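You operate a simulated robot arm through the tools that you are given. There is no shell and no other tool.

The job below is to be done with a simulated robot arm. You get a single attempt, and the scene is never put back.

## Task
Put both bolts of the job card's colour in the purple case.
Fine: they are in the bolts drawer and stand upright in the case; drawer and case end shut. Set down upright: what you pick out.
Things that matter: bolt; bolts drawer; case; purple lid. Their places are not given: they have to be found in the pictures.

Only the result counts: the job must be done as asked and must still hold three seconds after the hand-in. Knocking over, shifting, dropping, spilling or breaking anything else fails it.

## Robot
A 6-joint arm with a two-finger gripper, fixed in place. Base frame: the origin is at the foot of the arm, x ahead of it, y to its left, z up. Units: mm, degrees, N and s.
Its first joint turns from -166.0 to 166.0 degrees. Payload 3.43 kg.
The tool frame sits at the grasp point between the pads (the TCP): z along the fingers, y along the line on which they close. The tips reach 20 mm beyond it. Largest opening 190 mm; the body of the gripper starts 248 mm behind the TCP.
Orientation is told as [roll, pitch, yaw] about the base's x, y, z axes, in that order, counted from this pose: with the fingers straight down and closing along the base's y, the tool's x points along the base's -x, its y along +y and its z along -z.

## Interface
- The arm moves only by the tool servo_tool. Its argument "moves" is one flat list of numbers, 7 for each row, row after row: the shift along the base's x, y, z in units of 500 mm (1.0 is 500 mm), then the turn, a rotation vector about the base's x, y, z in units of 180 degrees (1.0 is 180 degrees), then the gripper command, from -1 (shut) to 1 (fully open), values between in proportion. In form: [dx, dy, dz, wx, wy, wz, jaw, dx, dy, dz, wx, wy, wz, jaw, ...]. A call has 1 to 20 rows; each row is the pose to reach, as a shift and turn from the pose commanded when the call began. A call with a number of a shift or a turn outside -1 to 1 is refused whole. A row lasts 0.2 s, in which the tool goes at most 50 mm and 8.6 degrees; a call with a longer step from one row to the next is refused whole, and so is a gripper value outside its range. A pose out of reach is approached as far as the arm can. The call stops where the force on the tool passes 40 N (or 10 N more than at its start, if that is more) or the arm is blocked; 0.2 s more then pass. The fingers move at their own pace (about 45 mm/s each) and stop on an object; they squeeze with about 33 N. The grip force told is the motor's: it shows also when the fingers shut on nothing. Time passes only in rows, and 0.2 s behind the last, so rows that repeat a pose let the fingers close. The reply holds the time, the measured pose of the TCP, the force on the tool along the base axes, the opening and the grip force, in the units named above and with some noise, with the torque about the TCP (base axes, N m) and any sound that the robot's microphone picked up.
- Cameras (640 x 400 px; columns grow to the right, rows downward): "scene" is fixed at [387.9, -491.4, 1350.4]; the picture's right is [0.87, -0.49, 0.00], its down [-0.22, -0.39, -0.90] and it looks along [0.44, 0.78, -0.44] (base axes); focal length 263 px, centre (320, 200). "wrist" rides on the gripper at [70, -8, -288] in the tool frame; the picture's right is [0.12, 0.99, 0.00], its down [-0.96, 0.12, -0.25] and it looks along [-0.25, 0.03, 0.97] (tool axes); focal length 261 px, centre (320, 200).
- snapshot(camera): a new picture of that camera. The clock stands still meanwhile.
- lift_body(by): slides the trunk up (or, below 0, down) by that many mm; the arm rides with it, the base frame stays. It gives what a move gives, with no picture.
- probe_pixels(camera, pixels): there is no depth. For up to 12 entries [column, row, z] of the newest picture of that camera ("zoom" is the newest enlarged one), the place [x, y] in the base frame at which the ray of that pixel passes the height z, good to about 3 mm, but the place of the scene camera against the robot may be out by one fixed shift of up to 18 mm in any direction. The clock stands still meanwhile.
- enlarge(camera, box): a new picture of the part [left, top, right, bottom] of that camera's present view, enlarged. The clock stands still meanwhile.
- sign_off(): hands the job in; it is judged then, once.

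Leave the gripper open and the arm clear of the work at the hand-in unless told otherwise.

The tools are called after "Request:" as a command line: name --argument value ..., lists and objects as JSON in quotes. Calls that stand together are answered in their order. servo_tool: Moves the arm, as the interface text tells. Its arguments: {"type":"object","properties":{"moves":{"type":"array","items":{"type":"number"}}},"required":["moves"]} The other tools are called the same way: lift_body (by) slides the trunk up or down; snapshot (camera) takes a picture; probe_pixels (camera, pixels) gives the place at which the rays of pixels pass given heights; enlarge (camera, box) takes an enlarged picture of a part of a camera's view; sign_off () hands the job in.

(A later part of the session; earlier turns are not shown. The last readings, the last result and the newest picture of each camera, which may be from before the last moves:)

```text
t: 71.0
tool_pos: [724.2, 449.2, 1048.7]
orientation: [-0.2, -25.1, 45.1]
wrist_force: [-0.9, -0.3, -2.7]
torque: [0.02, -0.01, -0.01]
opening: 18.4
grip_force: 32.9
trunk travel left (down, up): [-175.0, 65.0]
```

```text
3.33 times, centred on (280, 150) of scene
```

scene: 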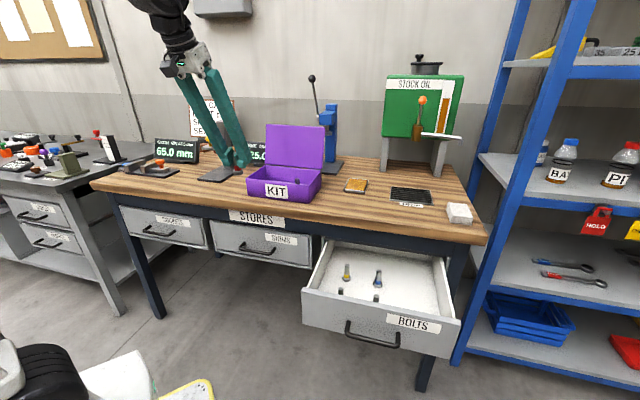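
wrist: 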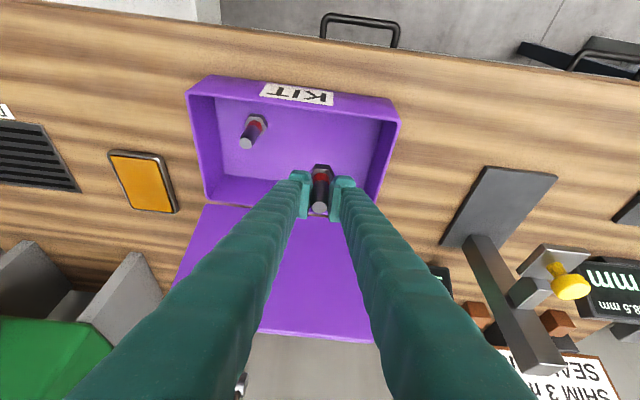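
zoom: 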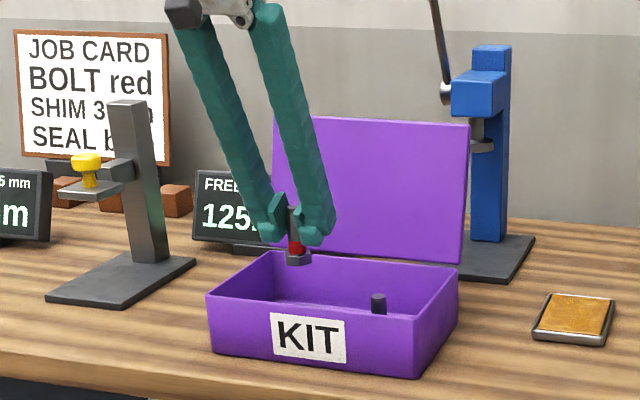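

Clear on all sides. I'll lower to z≈973 and then in small steps.

Request:
servo_tool --moves '[0, 0, -0.05, 0, 0, 0, -1, 0, 0, -0.1, 0, 0, 0, -1, 0, 0, -0.15, 0, 0, 0, -1, 0, 0, -0.15, 0, 0, 0, -1]'

Request:
enlarge --camera "wrist" --box '[180, 60, 420, 240]'

```text
t: 72.0
tool_pos: [724.0, 448.8, 973.1]
orientation: [-0.1, -25.0, 45.1]
wrist_force: [0.0, -0.8, -1.8]
torque: [0.02, 0.01, 0.0]
opening: 18.6
grip_force: 32.6
trunk travel left (down, up): [-175.0, 65.0]
```

```text
2.22 times, centred on (300, 150) of wrist
```

zoom: 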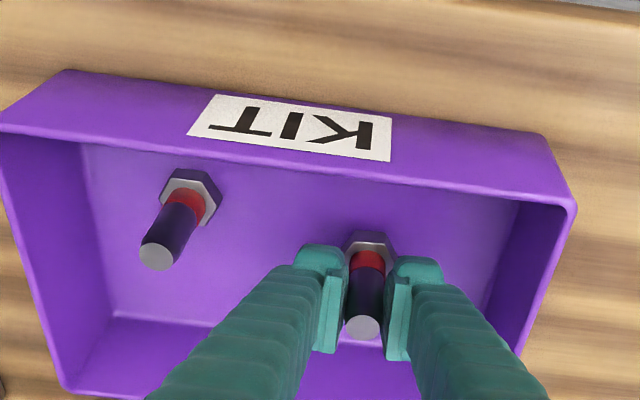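

Request:
servo_tool --moves '[0, 0, -0.006, 0, 0, 0, -1, 0, 0, -0.012, 0, 0, 0, -1, 0, 0, -0.018, 0, 0, 0, -1, 0, 0, -0.022, 0, 0, 0, -1, 0, 0, -0.026, 0, 0, 0, -1]'

```text
t: 73.2
tool_pos: [722.9, 449.5, 962.0]
orientation: [-0.1, -25.0, 45.0]
wrist_force: [0.3, -0.5, -1.4]
torque: [-0.02, -0.01, -0.03]
opening: 18.6
grip_force: 33.0
trunk travel left (down, up): [-175.0, 65.0]
```

No contact yet at z≈961; continuing in 1.5 mm steps.

Request:
servo_tool --moves '[0, 0, -0.003, 0, 0, 0, -1, 0, 0, -0.006, 0, 0, 0, -1]'

```text
t: 73.8
tool_pos: [723.9, 448.5, 957.9]
orientation: [-0.1, -25.0, 45.2]
wrist_force: [-0.4, -0.1, -2.3]
torque: [-0.03, 0.01, 0.01]
opening: 18.6
grip_force: 33.2
trunk travel left (down, up): [-175.0, 65.0]
```

Request:
servo_tool --moves '[0, 0, -0.003, 0, 0, 0, -1, 0, 0, -0.005, 0, 0, 0, -1]'

```text
t: 74.4
tool_pos: [723.0, 448.7, 956.2]
orientation: [-0.1, -25.1, 45.1]
wrist_force: [0.0, -0.8, 1.7]
torque: [0.03, 0.04, 0.02]
opening: 18.7
grip_force: 32.6
trunk travel left (down, up): [-175.0, 65.0]
```

Force is rising (+1.7 N), contact begins. One more 1 mm.

Request:
servo_tool --moves '[0, 0, -0.0015, 0, 0, 0, -1, 0, 0, -0.0015, 0, 0, 0, -1]'

Request:
enlarge --camera "wrist" --box '[180, 60, 420, 240]'

Request:
enlarge --camera "scene" --box '[235, 130, 335, 210]'

```text
t: 75.0
tool_pos: [724.2, 448.6, 956.2]
orientation: [-0.1, -25.2, 45.1]
wrist_force: [0.4, -0.9, 10.7]
torque: [0.0, 0.15, -0.03]
opening: 18.6
grip_force: 33.4
trunk travel left (down, up): [-175.0, 65.0]
```

```text
2.22 times, centred on (300, 150) of wrist
```

zoom: 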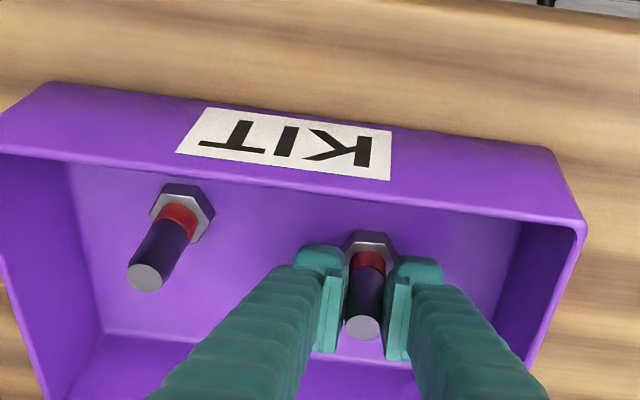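

```text
5.00 times, centred on (285, 170) of scene
```

zoom: 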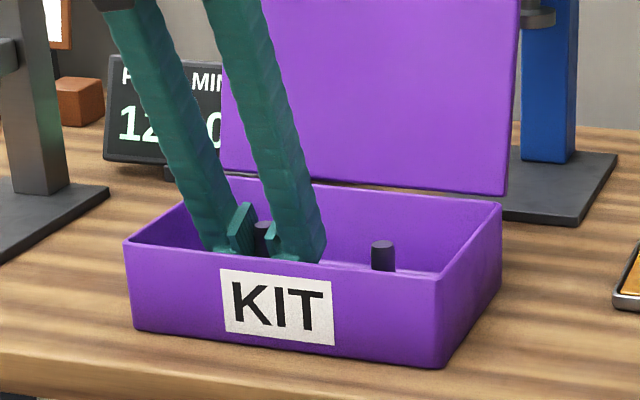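

The second bolt stands on the floor (10.7 N). I'll open to 40 mm slowly and look.

Request:
servo_tool --moves '[0, 0, 0, 0, 0, 0, -0.9, 0, 0, 0, 0, 0, 0, -0.8, 0, 0, 0, 0, 0, 0, -0.7, 0, 0, 0, 0, 0, 0, -0.579, 0, 0, 0, 0, 0, 0, -0.579]'

Request:
enlarge --camera "wrist" --box '[180, 60, 420, 240]'

```text
t: 76.2
tool_pos: [724.3, 448.8, 954.8]
orientation: [0.0, -25.0, 45.2]
wrist_force: [0.9, -0.3, -0.2]
torque: [0.03, -0.03, 0.03]
opening: 40.0
grip_force: 0.1
trunk travel left (down, up): [-175.0, 65.0]
```

```text
2.22 times, centred on (300, 150) of wrist
```

zoom: 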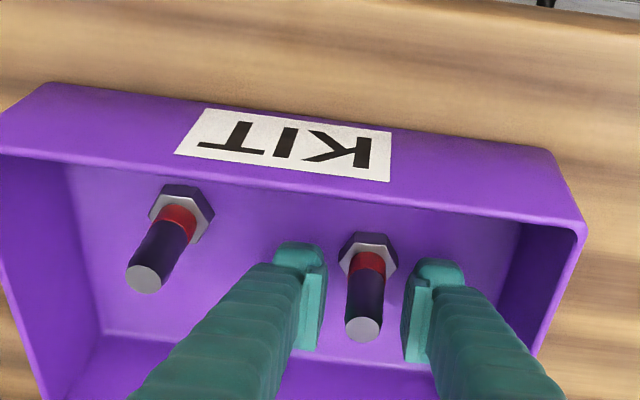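

Both bolts stand upright. I'll lift straight up and back away, straightening the tool afterwards.

Request:
servo_tool --moves '[0, 0, 0.03, 0, 0, 0, -0.579, 0, 0, 0.08, 0, 0, 0, -0.579, 0, 0, 0.16, 0, 0, 0, -0.579, 0, 0, 0.24, 0, 0, 0, -0.579, 0, 0, 0.32, 0, 0, 0, -0.579, -0.06, -0.06, 0.36, 0, 0, 0, -0.579, -0.12, -0.12, 0.4, 0, 0, 0, -0.579, -0.18, -0.18, 0.4, -0.0327, 0.0327, 0, -0.579, -0.22, -0.22, 0.4, -0.0655, 0.0655, 0, -0.579, -0.26, -0.26, 0.4, -0.0982, 0.0982, 0, -0.579, -0.26, -0.26, 0.4, -0.0982, 0.0982, 0, -0.579]'

Request:
snapshot --camera "wrist"

Request:
snapshot --camera "scene"

Request:
enlarge --camera "scene" --box '[235, 110, 345, 210]'

```text
t: 78.6
tool_pos: [594.4, 318.6, 1154.4]
orientation: [0.0, 0.1, 45.1]
wrist_force: [0.4, 0.4, -0.5]
torque: [-0.02, 0.03, 0.02]
opening: 40.1
grip_force: 0.1
trunk travel left (down, up): [-175.0, 65.0]
```

```text
taken
```

wrist: 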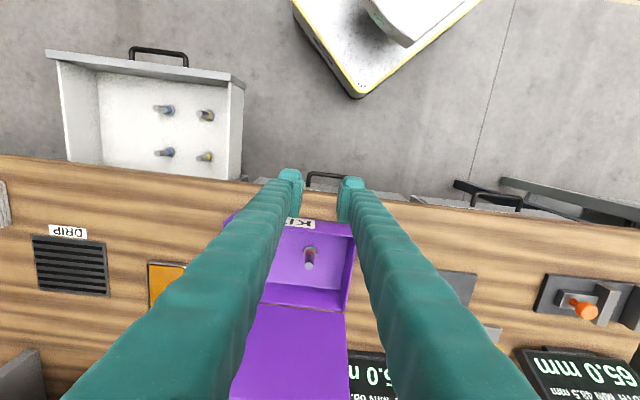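

```text
taken
```

scene: 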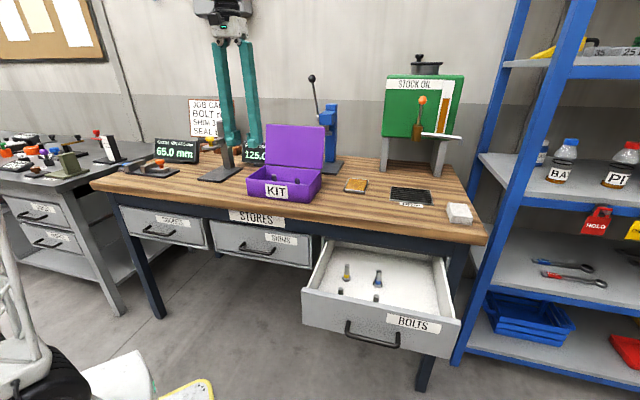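

```text
4.00 times, centred on (290, 160) of scene
```

zoom: 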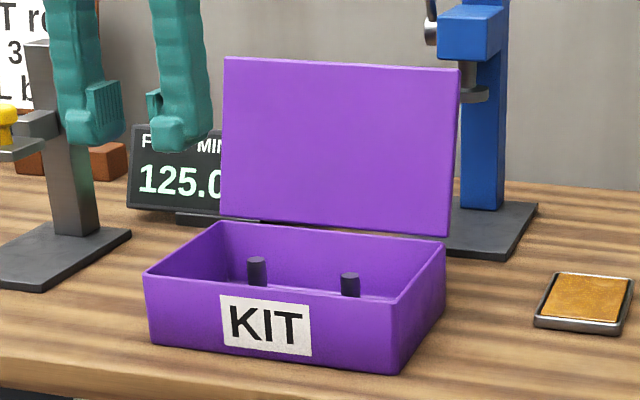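

Both red bolts stand in the case. Now for the lid: I'll take an overhead view from higher up with the fingers wide open to measure the lid's angle and top edge.

Request:
servo_tool --moves '[0.04, 0.02, 0.04, 0, 0, 0, 0, 0.09, 0.04, 0.08, 0, 0, 0, 0.5, 0.14, 0.07, 0.12, 0, 0, 0, 1, 0.2, 0.1, 0.16, 0, 0, 0, 1, 0.26, 0.12, 0.192, 0, 0, 0, 1, 0.26, 0.12, 0.192, 0, 0, 0, 1, 0.26, 0.12, 0.192, 0, 0, 0, 1]'

Request:
snapshot --camera "wrist"

Request:
enlarge --camera "wrist" --box '[210, 160, 450, 340]'

```text
t: 80.2
tool_pos: [722.3, 379.0, 1251.8]
orientation: [0.1, 0.0, 45.1]
wrist_force: [0.5, 0.3, 0.7]
torque: [-0.03, -0.03, 0.03]
opening: 180.5
grip_force: 0.0
trunk travel left (down, up): [-175.0, 65.0]
```

```text
taken
```

wrist: 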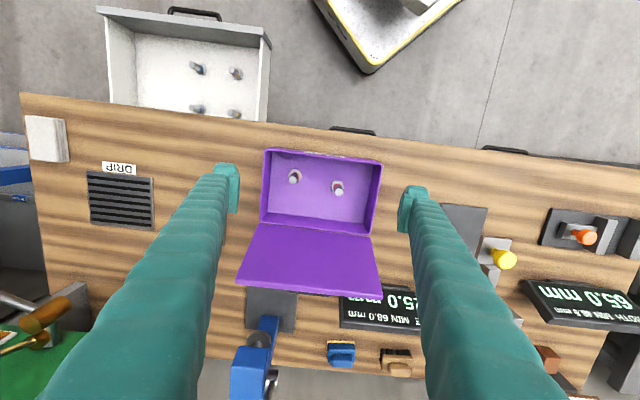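

```text
2.22 times, centred on (330, 250) of wrist
```

zoom: 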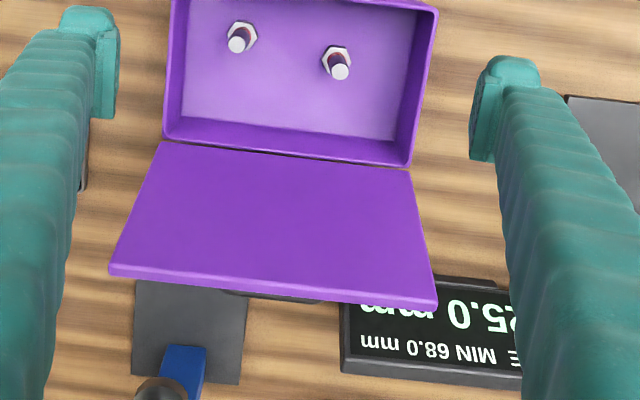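

The lid leans back about 18 degrees past vertical. I'll probe its hinge corners (257,224), (370.5,235.6) and top corners (235.4,280.6), (382.7,296), and look at what stands behind it (press and lever).

Request:
probe_pixels --camera "wrist" --pixels '[[257, 223.9, 985], [257, 223.9, 1000], [370.5, 235.6, 985], [370.5, 235.6, 1000], [235.4, 280.6, 1130], [235.4, 280.6, 1150], [382.7, 296, 1130], [382.7, 296, 1150], [264, 149, 990], [382, 162, 990]]'

Request:
enlarge --camera "wrist" --box '[200, 270, 440, 400]'

Request:
enlarge --camera "scene" --box '[240, 60, 360, 180]'

```text
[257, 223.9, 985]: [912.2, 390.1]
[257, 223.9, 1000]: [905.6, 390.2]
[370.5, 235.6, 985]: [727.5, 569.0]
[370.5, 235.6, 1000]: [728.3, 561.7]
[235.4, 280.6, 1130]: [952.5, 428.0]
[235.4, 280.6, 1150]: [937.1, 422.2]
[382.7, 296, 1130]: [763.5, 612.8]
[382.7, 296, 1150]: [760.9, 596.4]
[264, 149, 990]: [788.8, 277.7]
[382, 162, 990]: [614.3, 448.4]
```

```text
2.67 times, centred on (320, 335) of wrist
```

zoom: 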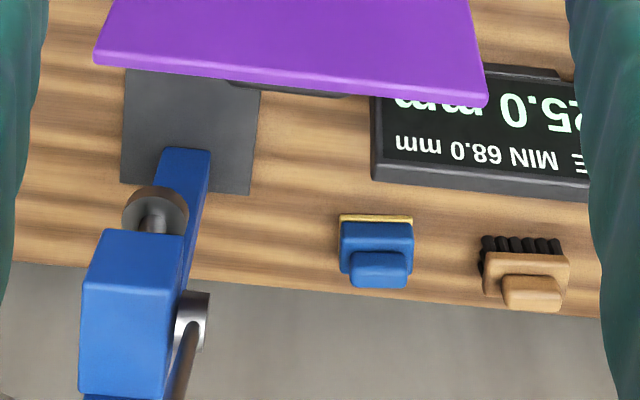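

```text
3.33 times, centred on (300, 120) of scene
```

zoom: 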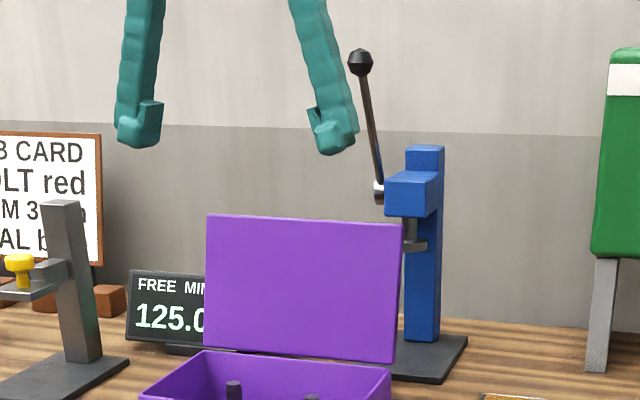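

Lid: hinge at about n=914, z=998, top edge n≈960, z≈1150; the press and its lever are well behind (n≥1100). Plan: straddle the lid's edge with the fingers across it, tip it forward with the rear finger, cage it, and swing it shut. First I'll turn the tool -90 degrees here.

Request:
servo_tool --moves '[0, 0, 0, 0, 0, -0.0455, 1, 0, 0, 0, 0, 0, -0.0909, 1, 0, 0, 0, 0, 0, -0.1364, 1, 0, 0, 0, 0, 0, -0.1818, 1, 0, 0, 0, 0, 0, -0.2273, 1, 0, 0, 0, 0, 0, -0.2727, 1, 0, 0, 0, 0, 0, -0.3182, 1, 0, 0, 0, 0, 0, -0.3636, 1, 0, 0, 0, 0, 0, -0.4091, 1, 0, 0, 0, 0, 0, -0.4545, 1, 0, 0, 0, 0, 0, -0.5, 1, 0, 0, 0, 0, 0, -0.5, 1]'

Request:
snapshot --camera "wrist"

Request:
snapshot --camera "scene"

```text
t: 82.8
tool_pos: [724.7, 379.6, 1250.0]
orientation: [0.0, -0.1, -45.1]
wrist_force: [-0.5, 0.5, -0.4]
torque: [0.02, 0.01, -0.01]
opening: 190.0
grip_force: 0.2
trunk travel left (down, up): [-175.0, 65.0]
```

```text
taken
```

wrist: 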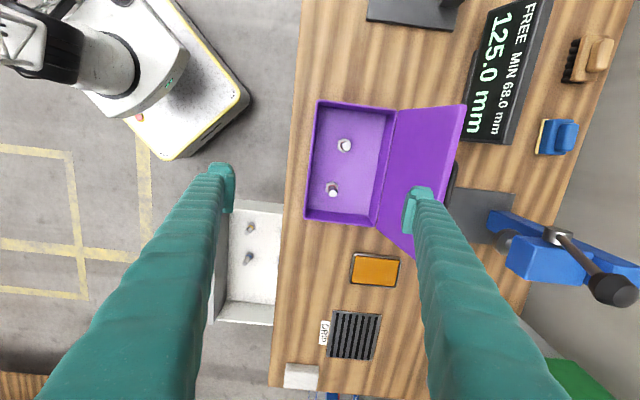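

```text
taken
```

scene: 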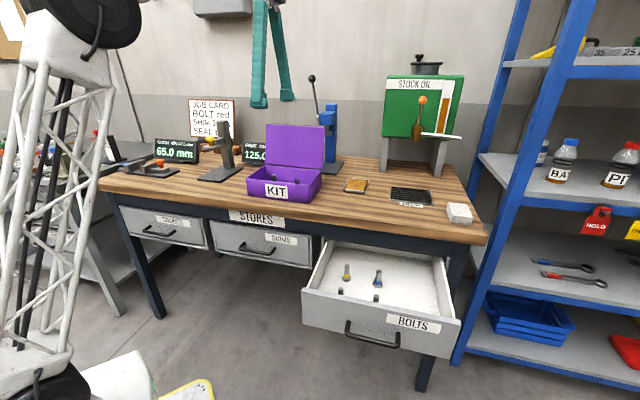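

I'll probe the lid's top edge corners (465,105) and (413,255) in this view to verify where it is.

Request:
probe_pixels --camera "wrist" --pixels '[[465, 105, 1130], [465, 105, 1150], [465, 105, 1170], [413, 256, 1130], [413, 256, 1150], [413, 256, 1170], [397, 110, 1000], [378, 223, 1000], [318, 102, 990], [306, 220, 990]]'

Request:
enlarge --camera "wrist" --box '[300, 80, 500, 270]'

```text
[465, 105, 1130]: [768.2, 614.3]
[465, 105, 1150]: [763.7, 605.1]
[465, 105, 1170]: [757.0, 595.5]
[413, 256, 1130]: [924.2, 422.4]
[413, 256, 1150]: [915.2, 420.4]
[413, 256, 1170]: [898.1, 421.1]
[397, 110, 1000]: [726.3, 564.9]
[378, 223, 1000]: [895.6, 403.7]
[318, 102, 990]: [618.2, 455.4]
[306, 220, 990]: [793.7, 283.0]
```

```text
2.11 times, centred on (400, 175) of wrist
```

zoom: 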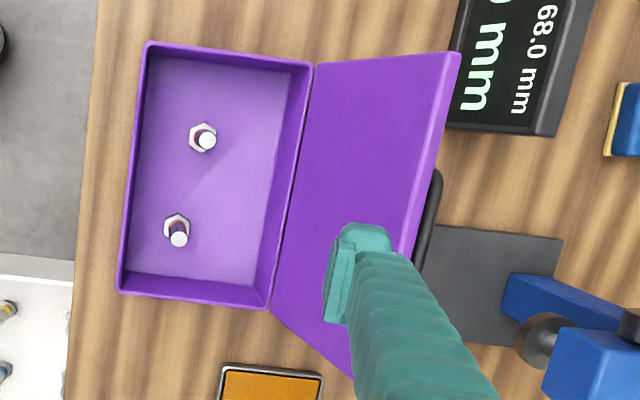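

There is a dark elongated thing behind the lid at about (452,184). I'll enlarge it to see what it is.

Request:
enlarge --camera "wrist" --box '[410, 140, 490, 220]'

Request:
probe_pixels --camera "wrist" --pixels '[[452, 184, 920], [452, 184, 1000], [452, 184, 1100], [452, 184, 1140], [457, 165, 920], [445, 203, 920]]'

```text
5.00 times, centred on (450, 180) of wrist
```

zoom: 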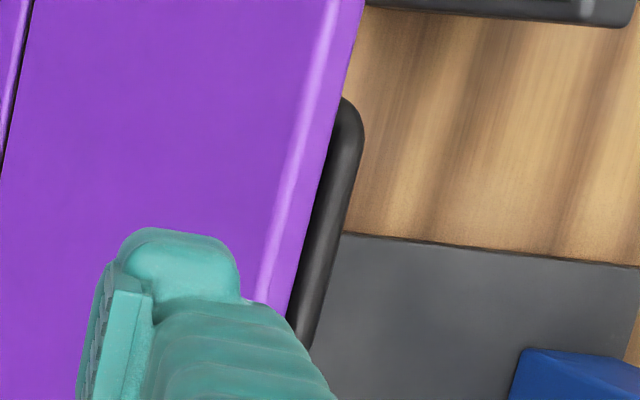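

```text
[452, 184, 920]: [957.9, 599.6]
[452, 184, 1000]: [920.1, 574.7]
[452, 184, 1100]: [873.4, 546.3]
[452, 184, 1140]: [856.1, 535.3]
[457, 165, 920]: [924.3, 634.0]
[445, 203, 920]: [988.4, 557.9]
```

That dark thing is a bow handle on the lid's outer face (u≈-273 to -191), so I must keep the fingers clear of it. I'll work at u=-152, between the handle's end and the lid's edge. First I'll move above that spot, with the fingers at 110 mm opening.

Request:
servo_tool --moves '[0.0161, 0.0682, 0, 0, 0, 0, 0.6, 0.0322, 0.1363, 0, 0, 0, 0, 0.158, 0.0484, 0.2045, 0, 0, 0, 0, 0.158, 0.0645, 0.2726, 0, 0, 0, 0, 0.158, 0.0806, 0.3408, 0, 0, 0, 0, 0.158, 0.0806, 0.3408, 0, 0, 0, 0, 0.158]'

Request:
snapshot --camera "wrist"

Request:
snapshot --camera "scene"

```text
t: 84.2
tool_pos: [743.9, 532.7, 1217.5]
orientation: [0.3, -0.1, -44.8]
wrist_force: [-0.1, -0.4, -0.3]
torque: [-0.03, 0.05, 0.0]
opening: 109.9
grip_force: 0.0
out of reach, approached as far as the arm can: row 3, 4, 5, 6
trunk travel left (down, up): [-175.0, 65.0]
```

```text
taken
```

wrist: 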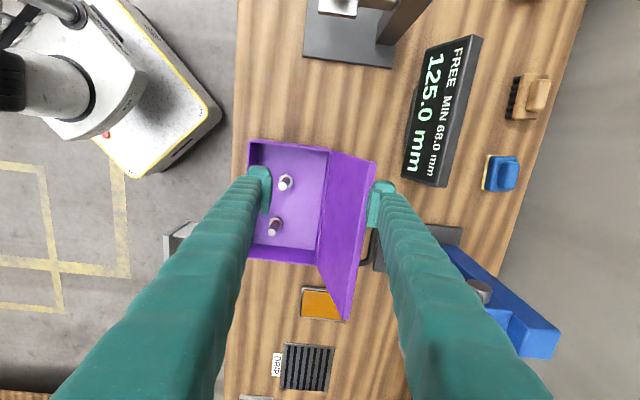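

```text
taken
```

scene: 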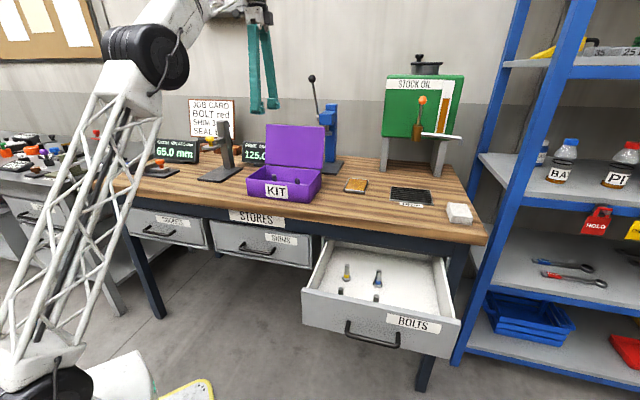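

The arm reached only n=903 at z=1217 there (reach limit). Raising the trunk by 60 mm will extend the reach at this height. The tips are above the lid, so that's safe.

Request:
lift_body --by 60

```text
t: 85.2
tool_pos: [743.8, 533.3, 1277.4]
orientation: [0.3, -0.1, -44.9]
wrist_force: [0.3, -0.7, -0.2]
torque: [-0.02, 0.03, 0.01]
opening: 109.9
grip_force: 0.1
trunk travel left (down, up): [-235.0, 5.0]
```

First a zero shift to see which pose counts as the commanded one now.

Request:
servo_tool --moves '[0, 0, 0, 0, 0, 0, 0.158]'

```text
t: 85.6
tool_pos: [744.5, 532.7, 1277.2]
orientation: [0.3, 0.0, -44.9]
wrist_force: [0.4, -0.1, -0.3]
torque: [0.01, 0.02, 0.03]
opening: 109.5
grip_force: 0.0
trunk travel left (down, up): [-235.0, 5.0]
```

The commanded pose equals the reached one. I'll descend to z≈1195 (tips still above the lid's top) and move to n=930.

Request:
servo_tool --moves '[0, 0, -0.05, 0, 0, 0, 0.158, 0, 0, -0.1, 0, 0, 0, 0.158, 0.014, 0.011, -0.14, 0, 0, 0, 0.158, 0.028, 0.022, -0.164, 0, 0, 0, 0.158, 0.0424, 0.034, -0.164, 0, 0, 0, 0.158, 0.0424, 0.034, -0.164, 0, 0, 0, 0.158]'

Request:
snapshot --camera "wrist"

Request:
enlarge --camera "wrist" --box '[230, 110, 430, 310]'

Request:
enlarge --camera "scene" --box '[225, 80, 345, 200]'

```text
t: 87.0
tool_pos: [764.0, 549.5, 1195.4]
orientation: [0.3, -0.2, -45.0]
wrist_force: [-0.3, -0.5, -0.2]
torque: [-0.08, 0.0, 0.0]
opening: 110.3
grip_force: 0.1
trunk travel left (down, up): [-235.0, 5.0]
```

```text
taken
```

wrist: 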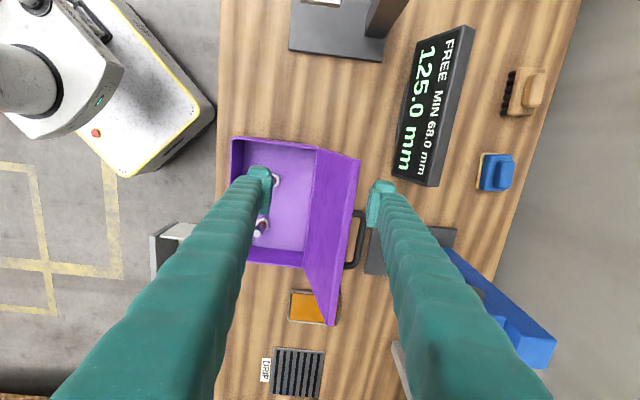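

```text
2.00 times, centred on (330, 210) of wrist
```

zoom: 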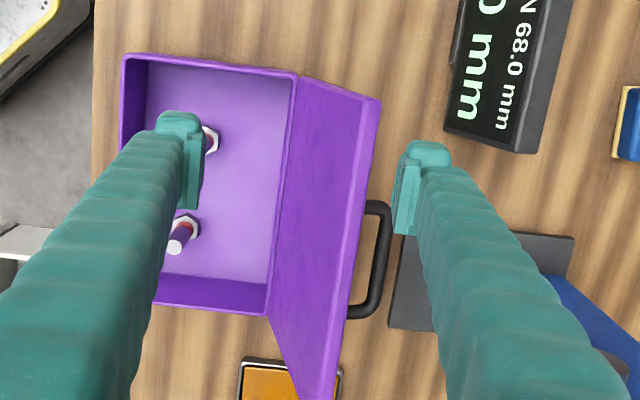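

```text
3.33 times, centred on (285, 140) of scene
```

zoom: 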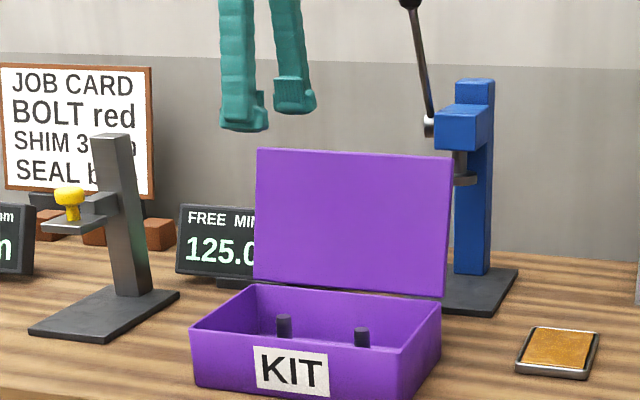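

Clear picture: the lid's top back edge is at n≈970, the rear finger's inner face at n≈984, and the handle's end at u≈-189 is clear of the finger. I'll shift 7 mm further back and 5 mm sideways for margin, and then descend to z≈1142.

Request:
servo_tool --moves '[0.0028, 0.017, 0, 0, 0, 0, 0.158, 0.0028, 0.017, -0.03, 0, 0, 0, 0.158, 0.0028, 0.017, -0.06, 0, 0, 0, 0.158, 0.0028, 0.017, -0.085, 0, 0, 0, 0.158, 0.0028, 0.017, -0.106, 0, 0, 0, 0.158, 0.0028, 0.017, -0.106, 0, 0, 0, 0.158]'

Request:
enlarge --camera "wrist" --box '[220, 110, 430, 310]'

Request:
enlarge --camera "scene" --box '[225, 80, 345, 200]'

```text
t: 88.4
tool_pos: [766.1, 559.8, 1143.2]
orientation: [0.3, 0.0, -45.0]
wrist_force: [1.1, 0.3, 0.0]
torque: [0.01, -0.02, 0.02]
opening: 109.8
grip_force: 0.2
trunk travel left (down, up): [-235.0, 5.0]
```

```text
2.00 times, centred on (325, 210) of wrist
```

zoom: 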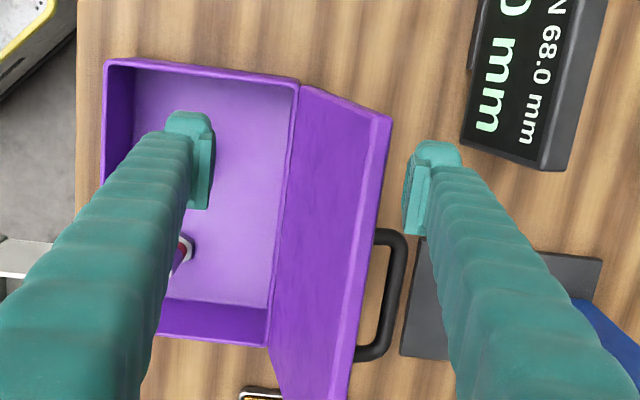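

```text
3.33 times, centred on (285, 140) of scene
```

zoom: 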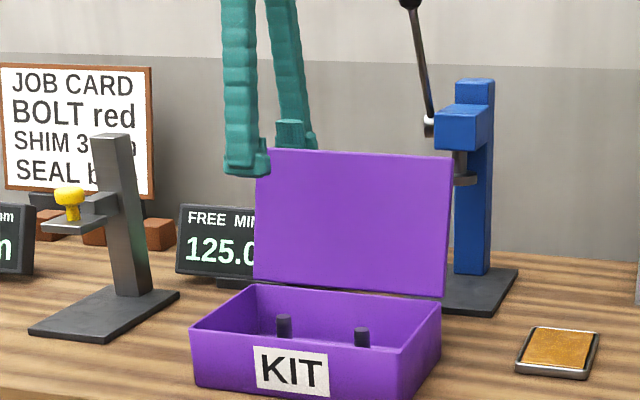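

The rear finger is behind the lid, the front finger in front. I'll sweep toward the robot (-n) 40 mm slowly to begin tipping the lid forward.

Request:
servo_tool --moves '[-0.0113, -0.0113, 0, 0, 0, 0, 0.158, -0.0226, -0.0226, 0, 0, 0, 0, 0.158, -0.0339, -0.0339, 0, 0, 0, 0, 0.158, -0.0453, -0.0453, 0, 0, 0, 0, 0.158, -0.0566, -0.0566, 0, 0, 0, 0, 0.158]'

Request:
enlarge --camera "wrist" --box '[220, 110, 430, 310]'

Request:
enlarge --camera "scene" --box '[225, 80, 345, 200]'

```text
t: 89.6
tool_pos: [737.9, 528.9, 1141.9]
orientation: [0.2, -0.2, -44.9]
wrist_force: [0.6, 0.9, -0.3]
torque: [-0.03, 0.02, -0.05]
opening: 110.1
grip_force: 0.0
trunk travel left (down, up): [-235.0, 5.0]
```

```text
2.00 times, centred on (325, 210) of wrist
```

zoom: 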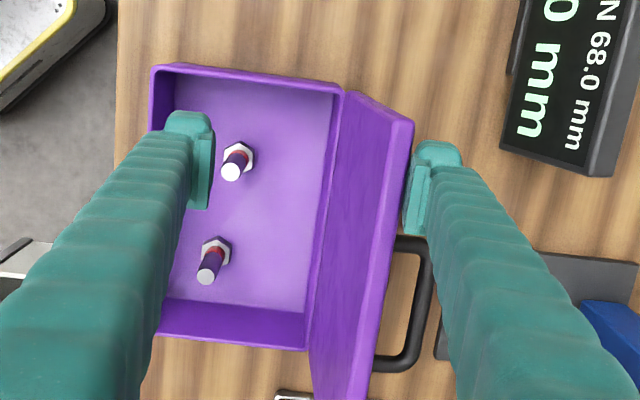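

```text
3.33 times, centred on (285, 140) of scene
```

zoom: 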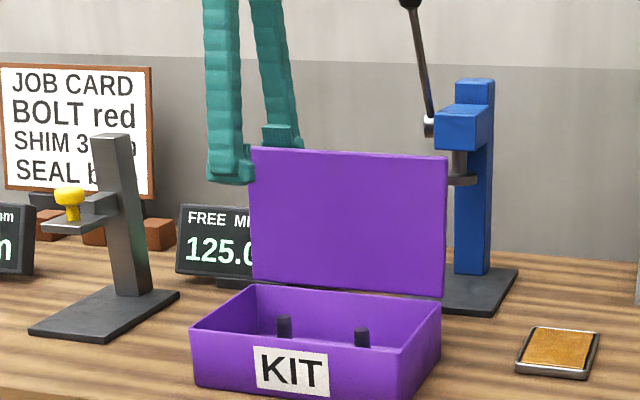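

The rear finger has made contact and the lid has tipped a little. Now I'll cage the lid: close to 44 mm while moving the tool back the same amount so the rear finger stays in place.

Request:
servo_tool --moves '[0.0113, 0.0113, 0, 0, 0, 0, -0.537, 0.0226, 0.0226, 0, 0, 0, 0, -0.537, 0.034, 0.034, 0, 0, 0, 0, -0.537, 0.0453, 0.0453, 0, 0, 0, 0, -0.537, 0.0453, 0.0453, 0, 0, 0, 0, -0.537]'

Request:
enlarge --camera "wrist" --box '[220, 110, 430, 310]'

Request:
enlarge --camera "scene" --box '[225, 80, 345, 200]'

```text
t: 90.8
tool_pos: [760.8, 552.5, 1142.7]
orientation: [0.3, -0.1, -44.9]
wrist_force: [0.4, 0.3, 0.6]
torque: [0.0, 0.0, -0.03]
opening: 44.1
grip_force: 0.2
trunk travel left (down, up): [-235.0, 5.0]
```

```text
2.00 times, centred on (325, 210) of wrist
```

zoom: 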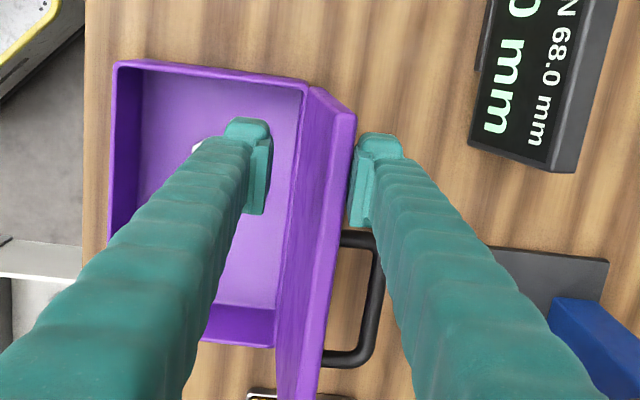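

```text
3.33 times, centred on (285, 140) of scene
```

zoom: 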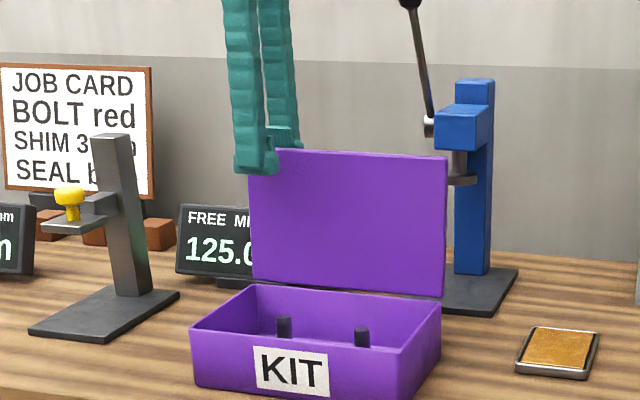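

The lid is caged. Now I'll narrow the cage to 30 mm and move just past vertical, starting to tilt the tool with the lid.

Request:
servo_tool --moves '[-0.017, -0.017, 0.002, 0, 0, 0, -0.684, -0.0325, -0.0325, 0.006, 0.0079, -0.0079, 0, -0.684, -0.0481, -0.0481, 0.012, 0.0196, -0.0196, 0, -0.684, -0.0481, -0.0481, 0.012, 0.0196, -0.0196, 0, -0.684]'

Request:
enlarge --camera "wrist" --box '[220, 110, 430, 310]'

Request:
enlarge --camera "scene" --box '[225, 80, 345, 200]'

```text
t: 91.8
tool_pos: [736.0, 527.9, 1148.5]
orientation: [5.3, -0.1, -44.8]
wrist_force: [0.6, -0.7, -0.8]
torque: [0.04, -0.07, 0.02]
opening: 30.2
grip_force: 0.2
trunk travel left (down, up): [-235.0, 5.0]
```

```text
2.00 times, centred on (325, 210) of wrist
```

zoom: 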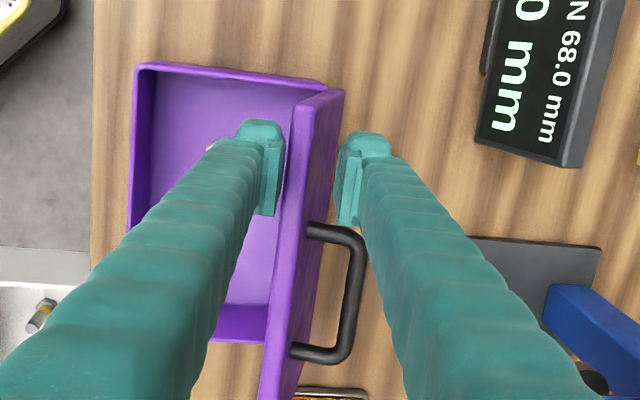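

```text
3.33 times, centred on (285, 140) of scene
```

zoom: 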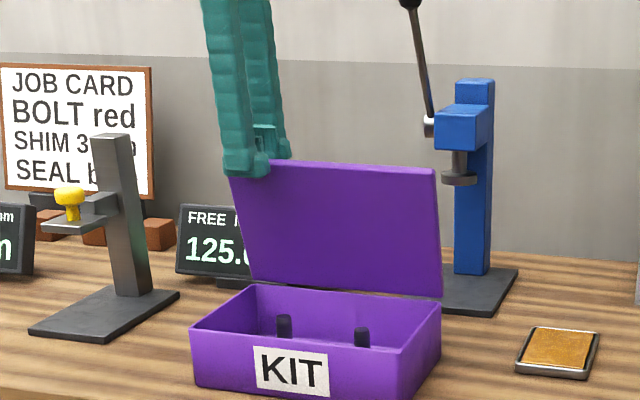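

The lid has tipped onto the front finger (about 80 degrees). I'll follow the arc down to about 40 degrees, tilting the tool along with it.

Request:
servo_tool --moves '[-0.0098, -0.0098, -0.002, 0.0149, -0.0149, 0, -0.684, -0.0195, -0.0195, -0.004, 0.0299, -0.0299, 0, -0.684, -0.0339, -0.0339, -0.0108, 0.0409, -0.0409, 0, -0.684, -0.0482, -0.0482, -0.0176, 0.0519, -0.0519, 0, -0.684, -0.0619, -0.0619, -0.027, 0.0629, -0.0629, 0, -0.684, -0.0755, -0.0755, -0.0364, 0.0739, -0.0739, 0, -0.684, -0.0878, -0.0878, -0.0484, 0.0849, -0.0849, 0, -0.684, -0.1001, -0.1001, -0.0606, 0.0959, -0.0959, 0, -0.684, -0.1113, -0.1113, -0.0748, 0.1068, -0.1068, 0, -0.684, -0.1223, -0.1223, -0.0892, 0.1178, -0.1178, 0, -0.684]'

Request:
enlarge --camera "wrist" --box '[220, 110, 430, 310]'

Request:
enlarge --camera "scene" --box '[225, 80, 345, 200]'

```text
t: 94.0
tool_pos: [676.7, 467.4, 1103.9]
orientation: [35.3, -0.2, -44.9]
wrist_force: [-0.1, -0.7, -0.8]
torque: [-0.05, 0.04, 0.01]
opening: 30.1
grip_force: 0.4
trunk travel left (down, up): [-235.0, 5.0]
```

```text
2.00 times, centred on (325, 210) of wrist
```

zoom: 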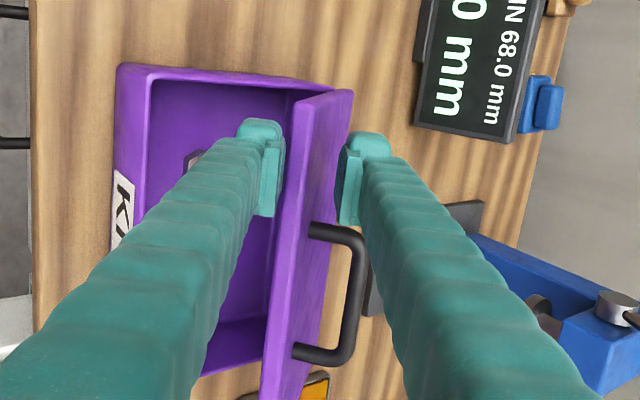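

```text
3.33 times, centred on (285, 140) of scene
```

zoom: 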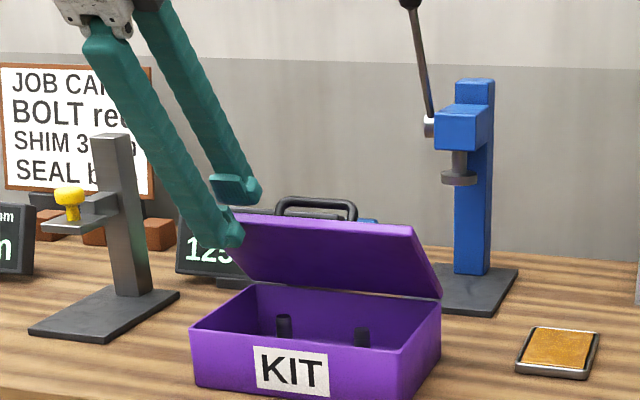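

Working nicely: the lid is at about 40 degrees. I'll continue down to about 17 degrees and look.

Request:
servo_tool --moves '[-0.0096, -0.0096, -0.0164, 0.011, -0.011, 0, -0.684, -0.0191, -0.0191, -0.0328, 0.022, -0.022, 0, -0.684, -0.0269, -0.0269, -0.051, 0.033, -0.033, 0, -0.684, -0.0346, -0.0346, -0.069, 0.044, -0.044, 0, -0.684, -0.04, -0.04, -0.0858, 0.0534, -0.0534, 0, -0.684, -0.0453, -0.0453, -0.1026, 0.0629, -0.0629, 0, -0.684]'

Request:
enlarge --camera "wrist" --box '[220, 110, 430, 310]'

Request:
enlarge --camera "scene" --box '[225, 100, 345, 210]'

```text
t: 95.4
tool_pos: [651.8, 444.3, 1054.3]
orientation: [51.4, -0.1, -45.0]
wrist_force: [-0.5, -1.1, -0.6]
torque: [-0.02, 0.04, 0.05]
opening: 30.4
grip_force: 0.1
trunk travel left (down, up): [-235.0, 5.0]
```

```text
2.00 times, centred on (325, 210) of wrist
```

zoom: 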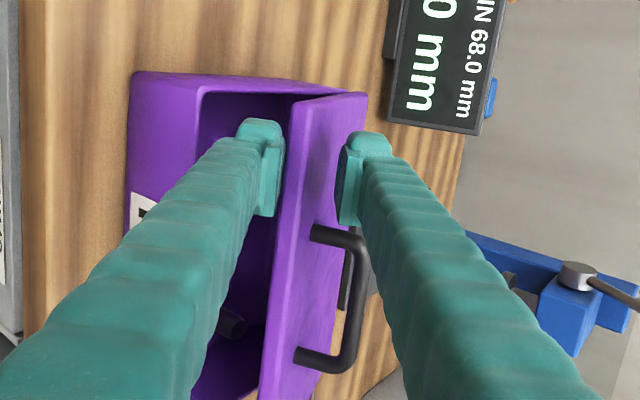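

```text
3.64 times, centred on (285, 155) of scene
```

zoom: 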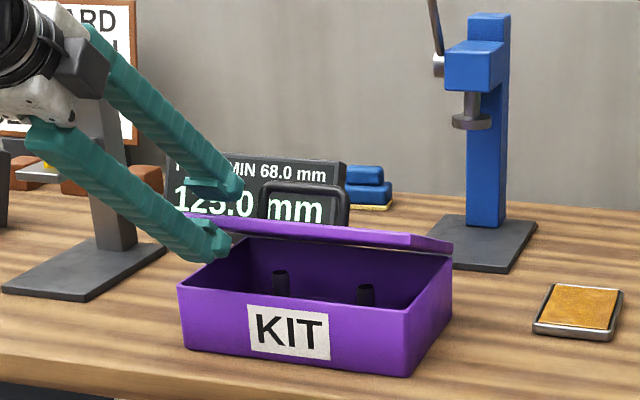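

Lid is at about 17 degrees. I'll lower a further 18 mm (front finger's tip stays a few mm above the rim) and look again.

Request:
servo_tool --moves '[-0.0028, -0.0028, -0.0127, 0.007, -0.007, 0, -0.684, -0.0055, -0.0055, -0.0254, 0.0141, -0.0141, 0, -0.684, -0.0055, -0.0055, -0.034, 0.0141, -0.0141, 0, -0.684, -0.0055, -0.0055, -0.034, 0.0141, -0.0141, 0, -0.684]'

Request:
enlarge --camera "wrist" --box '[220, 110, 430, 310]'

Request:
enlarge --camera "scene" --box '[235, 130, 325, 210]'

```text
t: 96.4
tool_pos: [647.9, 442.2, 1037.0]
orientation: [54.8, -0.1, -45.1]
wrist_force: [-0.1, -0.9, -0.8]
torque: [0.01, -0.02, 0.0]
opening: 30.3
grip_force: 0.1
trunk travel left (down, up): [-235.0, 5.0]
```

```text
2.00 times, centred on (325, 210) of wrist
```

zoom: 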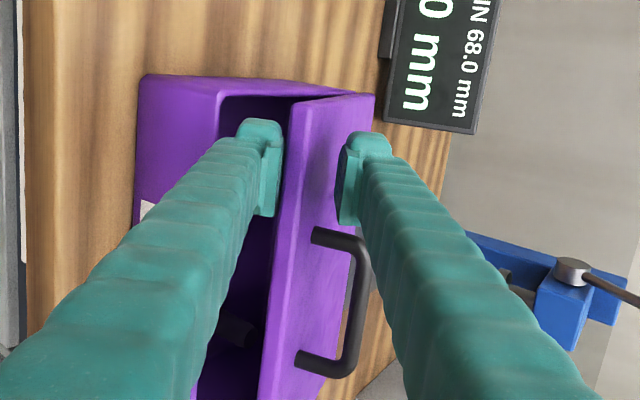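

```text
5.00 times, centred on (280, 170) of scene
```

zoom: 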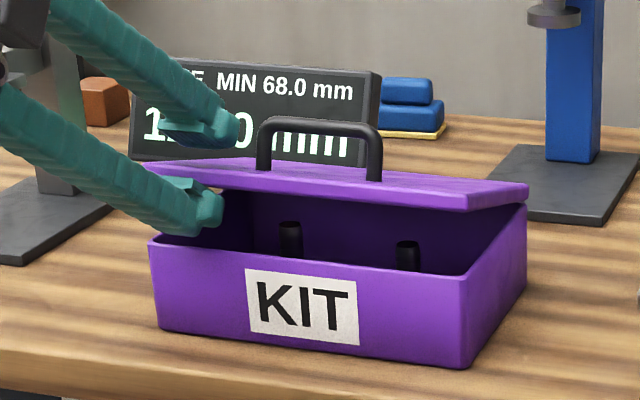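

The lid is at about 10 degrees, both bolts still stand. Now I'll draw the front finger out horizontally toward the robot so that the lid settles the last bit.

Request:
servo_tool --moves '[-0.0085, -0.0085, 0, 0, 0, 0, -0.684, -0.017, -0.017, 0, 0, 0, 0, -0.684, -0.0255, -0.0255, 0, 0, 0, 0, -0.684, -0.034, -0.034, 0, 0, 0, 0, -0.684, -0.0425, -0.0425, 0, 0, 0, 0, -0.684, -0.0566, -0.0566, 0, 0, 0, 0, -0.684, -0.0778, -0.0778, 0, 0, 0, 0, -0.684, -0.099, -0.099, 0, 0, 0, 0, -0.684, -0.099, -0.099, 0, 0, 0, 0, -0.684]'

Request:
snapshot --camera "wrist"

Request:
enlarge --camera "scene" --box '[235, 130, 325, 210]'

```text
t: 98.4
tool_pos: [600.4, 393.2, 1037.1]
orientation: [54.9, -0.1, -45.0]
wrist_force: [0.9, -0.1, 1.0]
torque: [-0.02, 0.03, -0.01]
opening: 29.9
grip_force: 0.1
trunk travel left (down, up): [-235.0, 5.0]
```

```text
taken
```

wrist: 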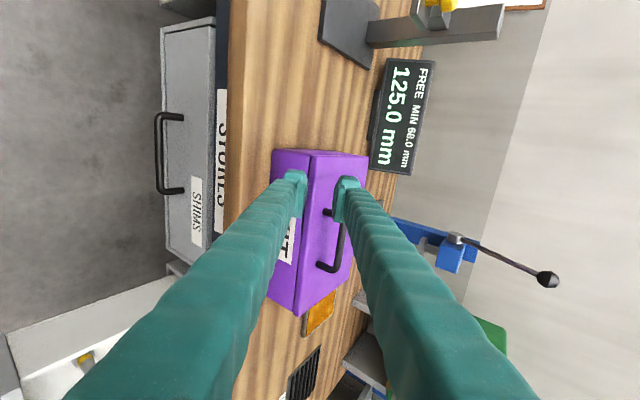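

```text
5.00 times, centred on (280, 170) of scene
```

zoom: 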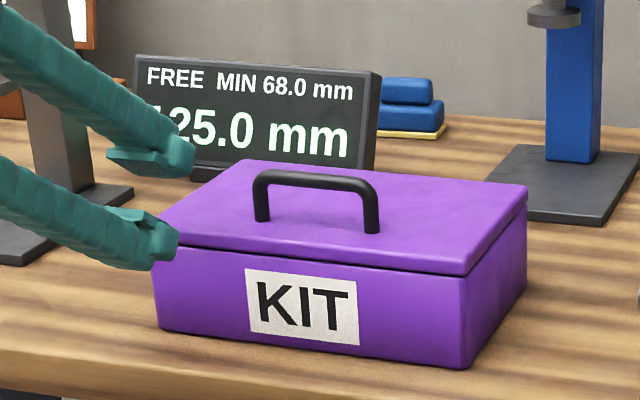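

The lid looks shut. I'll back away upward and check the case from the wrist camera.

Request:
servo_tool --moves '[-0.05, -0.05, 0.03, 0, 0, 0, -0.684, -0.1, -0.1, 0.06, 0, 0, 0, -0.684, -0.15, -0.15, 0.09, 0, 0, 0, -0.684, -0.2, -0.2, 0.12, 0, 0, 0, -0.684, -0.2, -0.2, 0.12, 0, 0, 0, -0.684]'

Request:
snapshot --camera "scene"

Request:
enlarge --camera "scene" --box '[240, 150, 330, 210]'

Request:
snapshot --camera "wrist"

```text
t: 99.6
tool_pos: [500.7, 293.5, 1094.1]
orientation: [54.9, -0.2, -45.0]
wrist_force: [-0.3, -0.4, 0.1]
torque: [0.04, 0.04, -0.01]
opening: 29.8
grip_force: 0.1
trunk travel left (down, up): [-235.0, 5.0]
```

```text
taken
```

scene: 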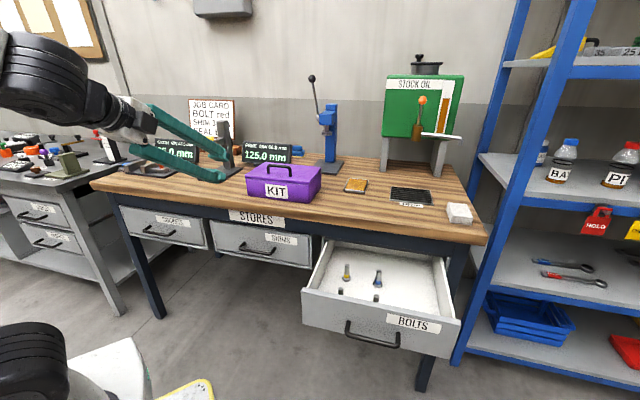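

```text
6.67 times, centred on (285, 180) of scene
```

zoom: 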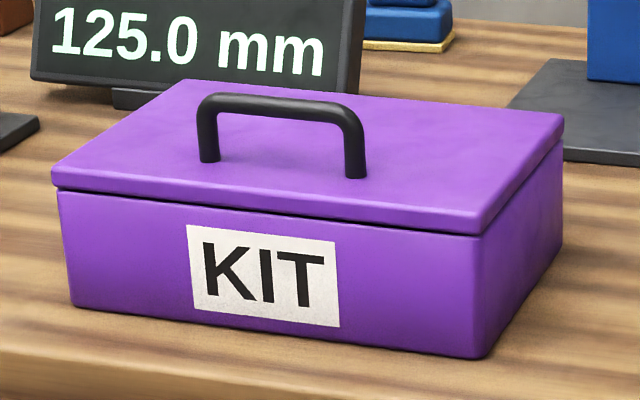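

```text
taken
```

wrist: 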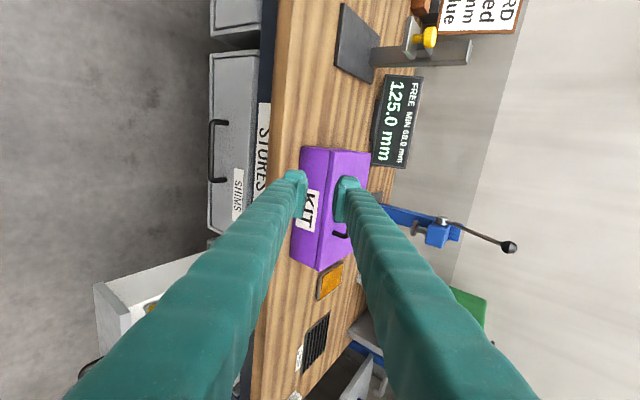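

The case is fully shut. Now the drawer: I'll lower the trunk by 60 mm back to where it was (tool is clear in front of the bench).

Request:
lift_body --by -60

```text
t: 100.6
tool_pos: [500.6, 291.7, 1033.3]
orientation: [54.9, -0.1, -45.0]
wrist_force: [0.8, 0.0, 0.3]
torque: [-0.02, -0.03, 0.02]
opening: 29.9
grip_force: 0.0
trunk travel left (down, up): [-175.0, 65.0]
```

I'll travel along in front of the bench to a point above and before the open drawer (n=420, u=-643, z=950).

Request:
servo_tool --moves '[0.0388, -0.0634, -0.0096, 0, 0, 0, -0.474, 0.0776, -0.1269, -0.0193, 0, 0, 0, -0.474, 0.1164, -0.1903, -0.0289, 0, 0, 0, -0.474, 0.1552, -0.2537, -0.0385, 0, 0, 0, -0.474, 0.194, -0.3171, -0.0481, 0, 0, 0, -0.474, 0.2328, -0.3806, -0.0578, 0, 0, 0, -0.474, 0.2716, -0.444, -0.0674, 0, 0, 0, -0.474, 0.3045, -0.5093, -0.0817, 0, 0, 0, -0.474, 0.3375, -0.5745, -0.096, 0, 0, 0, -0.474, 0.3704, -0.6398, -0.1103, 0, 0, 0, -0.474, 0.4034, -0.705, -0.1245, 0, 0, 0, -0.474, 0.4363, -0.7703, -0.1388, 0, 0, 0, -0.474, 0.4693, -0.8355, -0.1531, 0, 0, 0, -0.474, 0.5022, -0.9008, -0.1674, 0, 0, 0, -0.474, 0.5022, -0.9008, -0.1674, 0, 0, 0, -0.474]'

Request:
snapshot --camera "wrist"

Request:
snapshot --camera "scene"

```text
t: 103.8
tool_pos: [751.1, -158.3, 950.2]
orientation: [54.9, -0.1, -45.0]
wrist_force: [-0.5, 0.1, -1.3]
torque: [-0.01, -0.03, 0.0]
opening: 50.1
grip_force: 0.0
trunk travel left (down, up): [-175.0, 65.0]
```

```text
taken
```

wrist: 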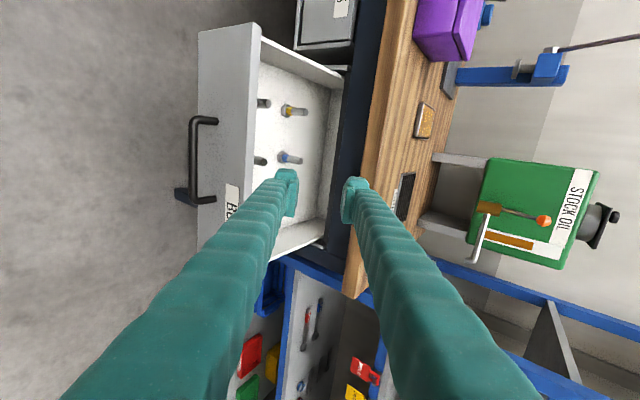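

```text
taken
```

scene: 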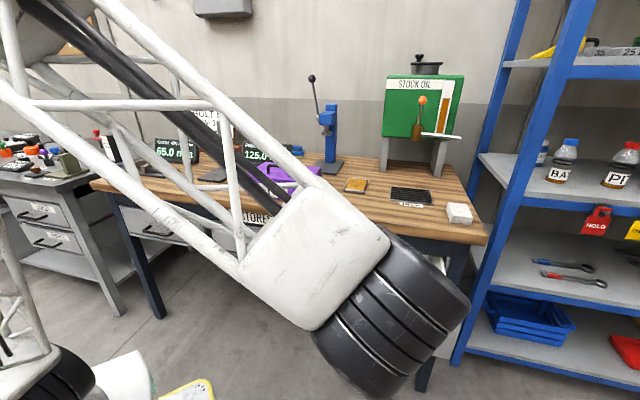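

The four remaining bolts (two blue, two yellow) stand in the drawer. I'll go to the pre-grasp pose in front of the handle with the 75-degree tilt.

Request:
servo_tool --moves '[-0.0269, -0.0273, -0.065, 0.0098, -0.0098, 0, -0.474, -0.0538, -0.0545, -0.13, 0.0196, -0.0196, 0, -0.474, -0.0807, -0.0818, -0.195, 0.0295, -0.0295, 0, -0.474, -0.1076, -0.109, -0.26, 0.0393, -0.0393, 0, -0.474, -0.1076, -0.109, -0.333, 0.0524, -0.0524, 0, -0.474, -0.1076, -0.109, -0.405, 0.0655, -0.0655, 0, -0.474, -0.1076, -0.109, -0.478, 0.0786, -0.0786, 0, -0.474, -0.1076, -0.109, -0.478, 0.0786, -0.0786, 0, -0.474]'

Request:
snapshot --camera "wrist"

Request:
enlarge --camera "wrist" --box '[220, 100, 420, 300]'

```text
t: 105.6
tool_pos: [696.0, -212.6, 711.8]
orientation: [74.8, -0.1, -45.0]
wrist_force: [-0.4, 0.7, 0.0]
torque: [-0.03, 0.04, -0.02]
opening: 49.6
grip_force: 0.0
trunk travel left (down, up): [-175.0, 65.0]
```

```text
taken
```

wrist: 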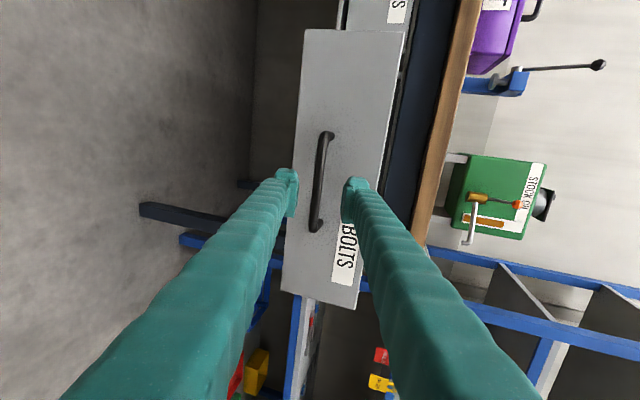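

```text
2.00 times, centred on (320, 200) of wrist
```

zoom: 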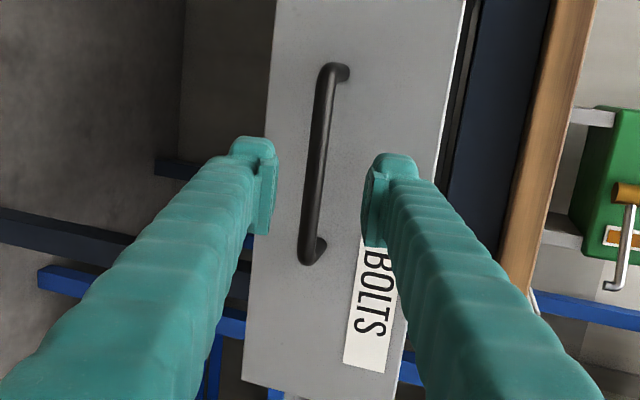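

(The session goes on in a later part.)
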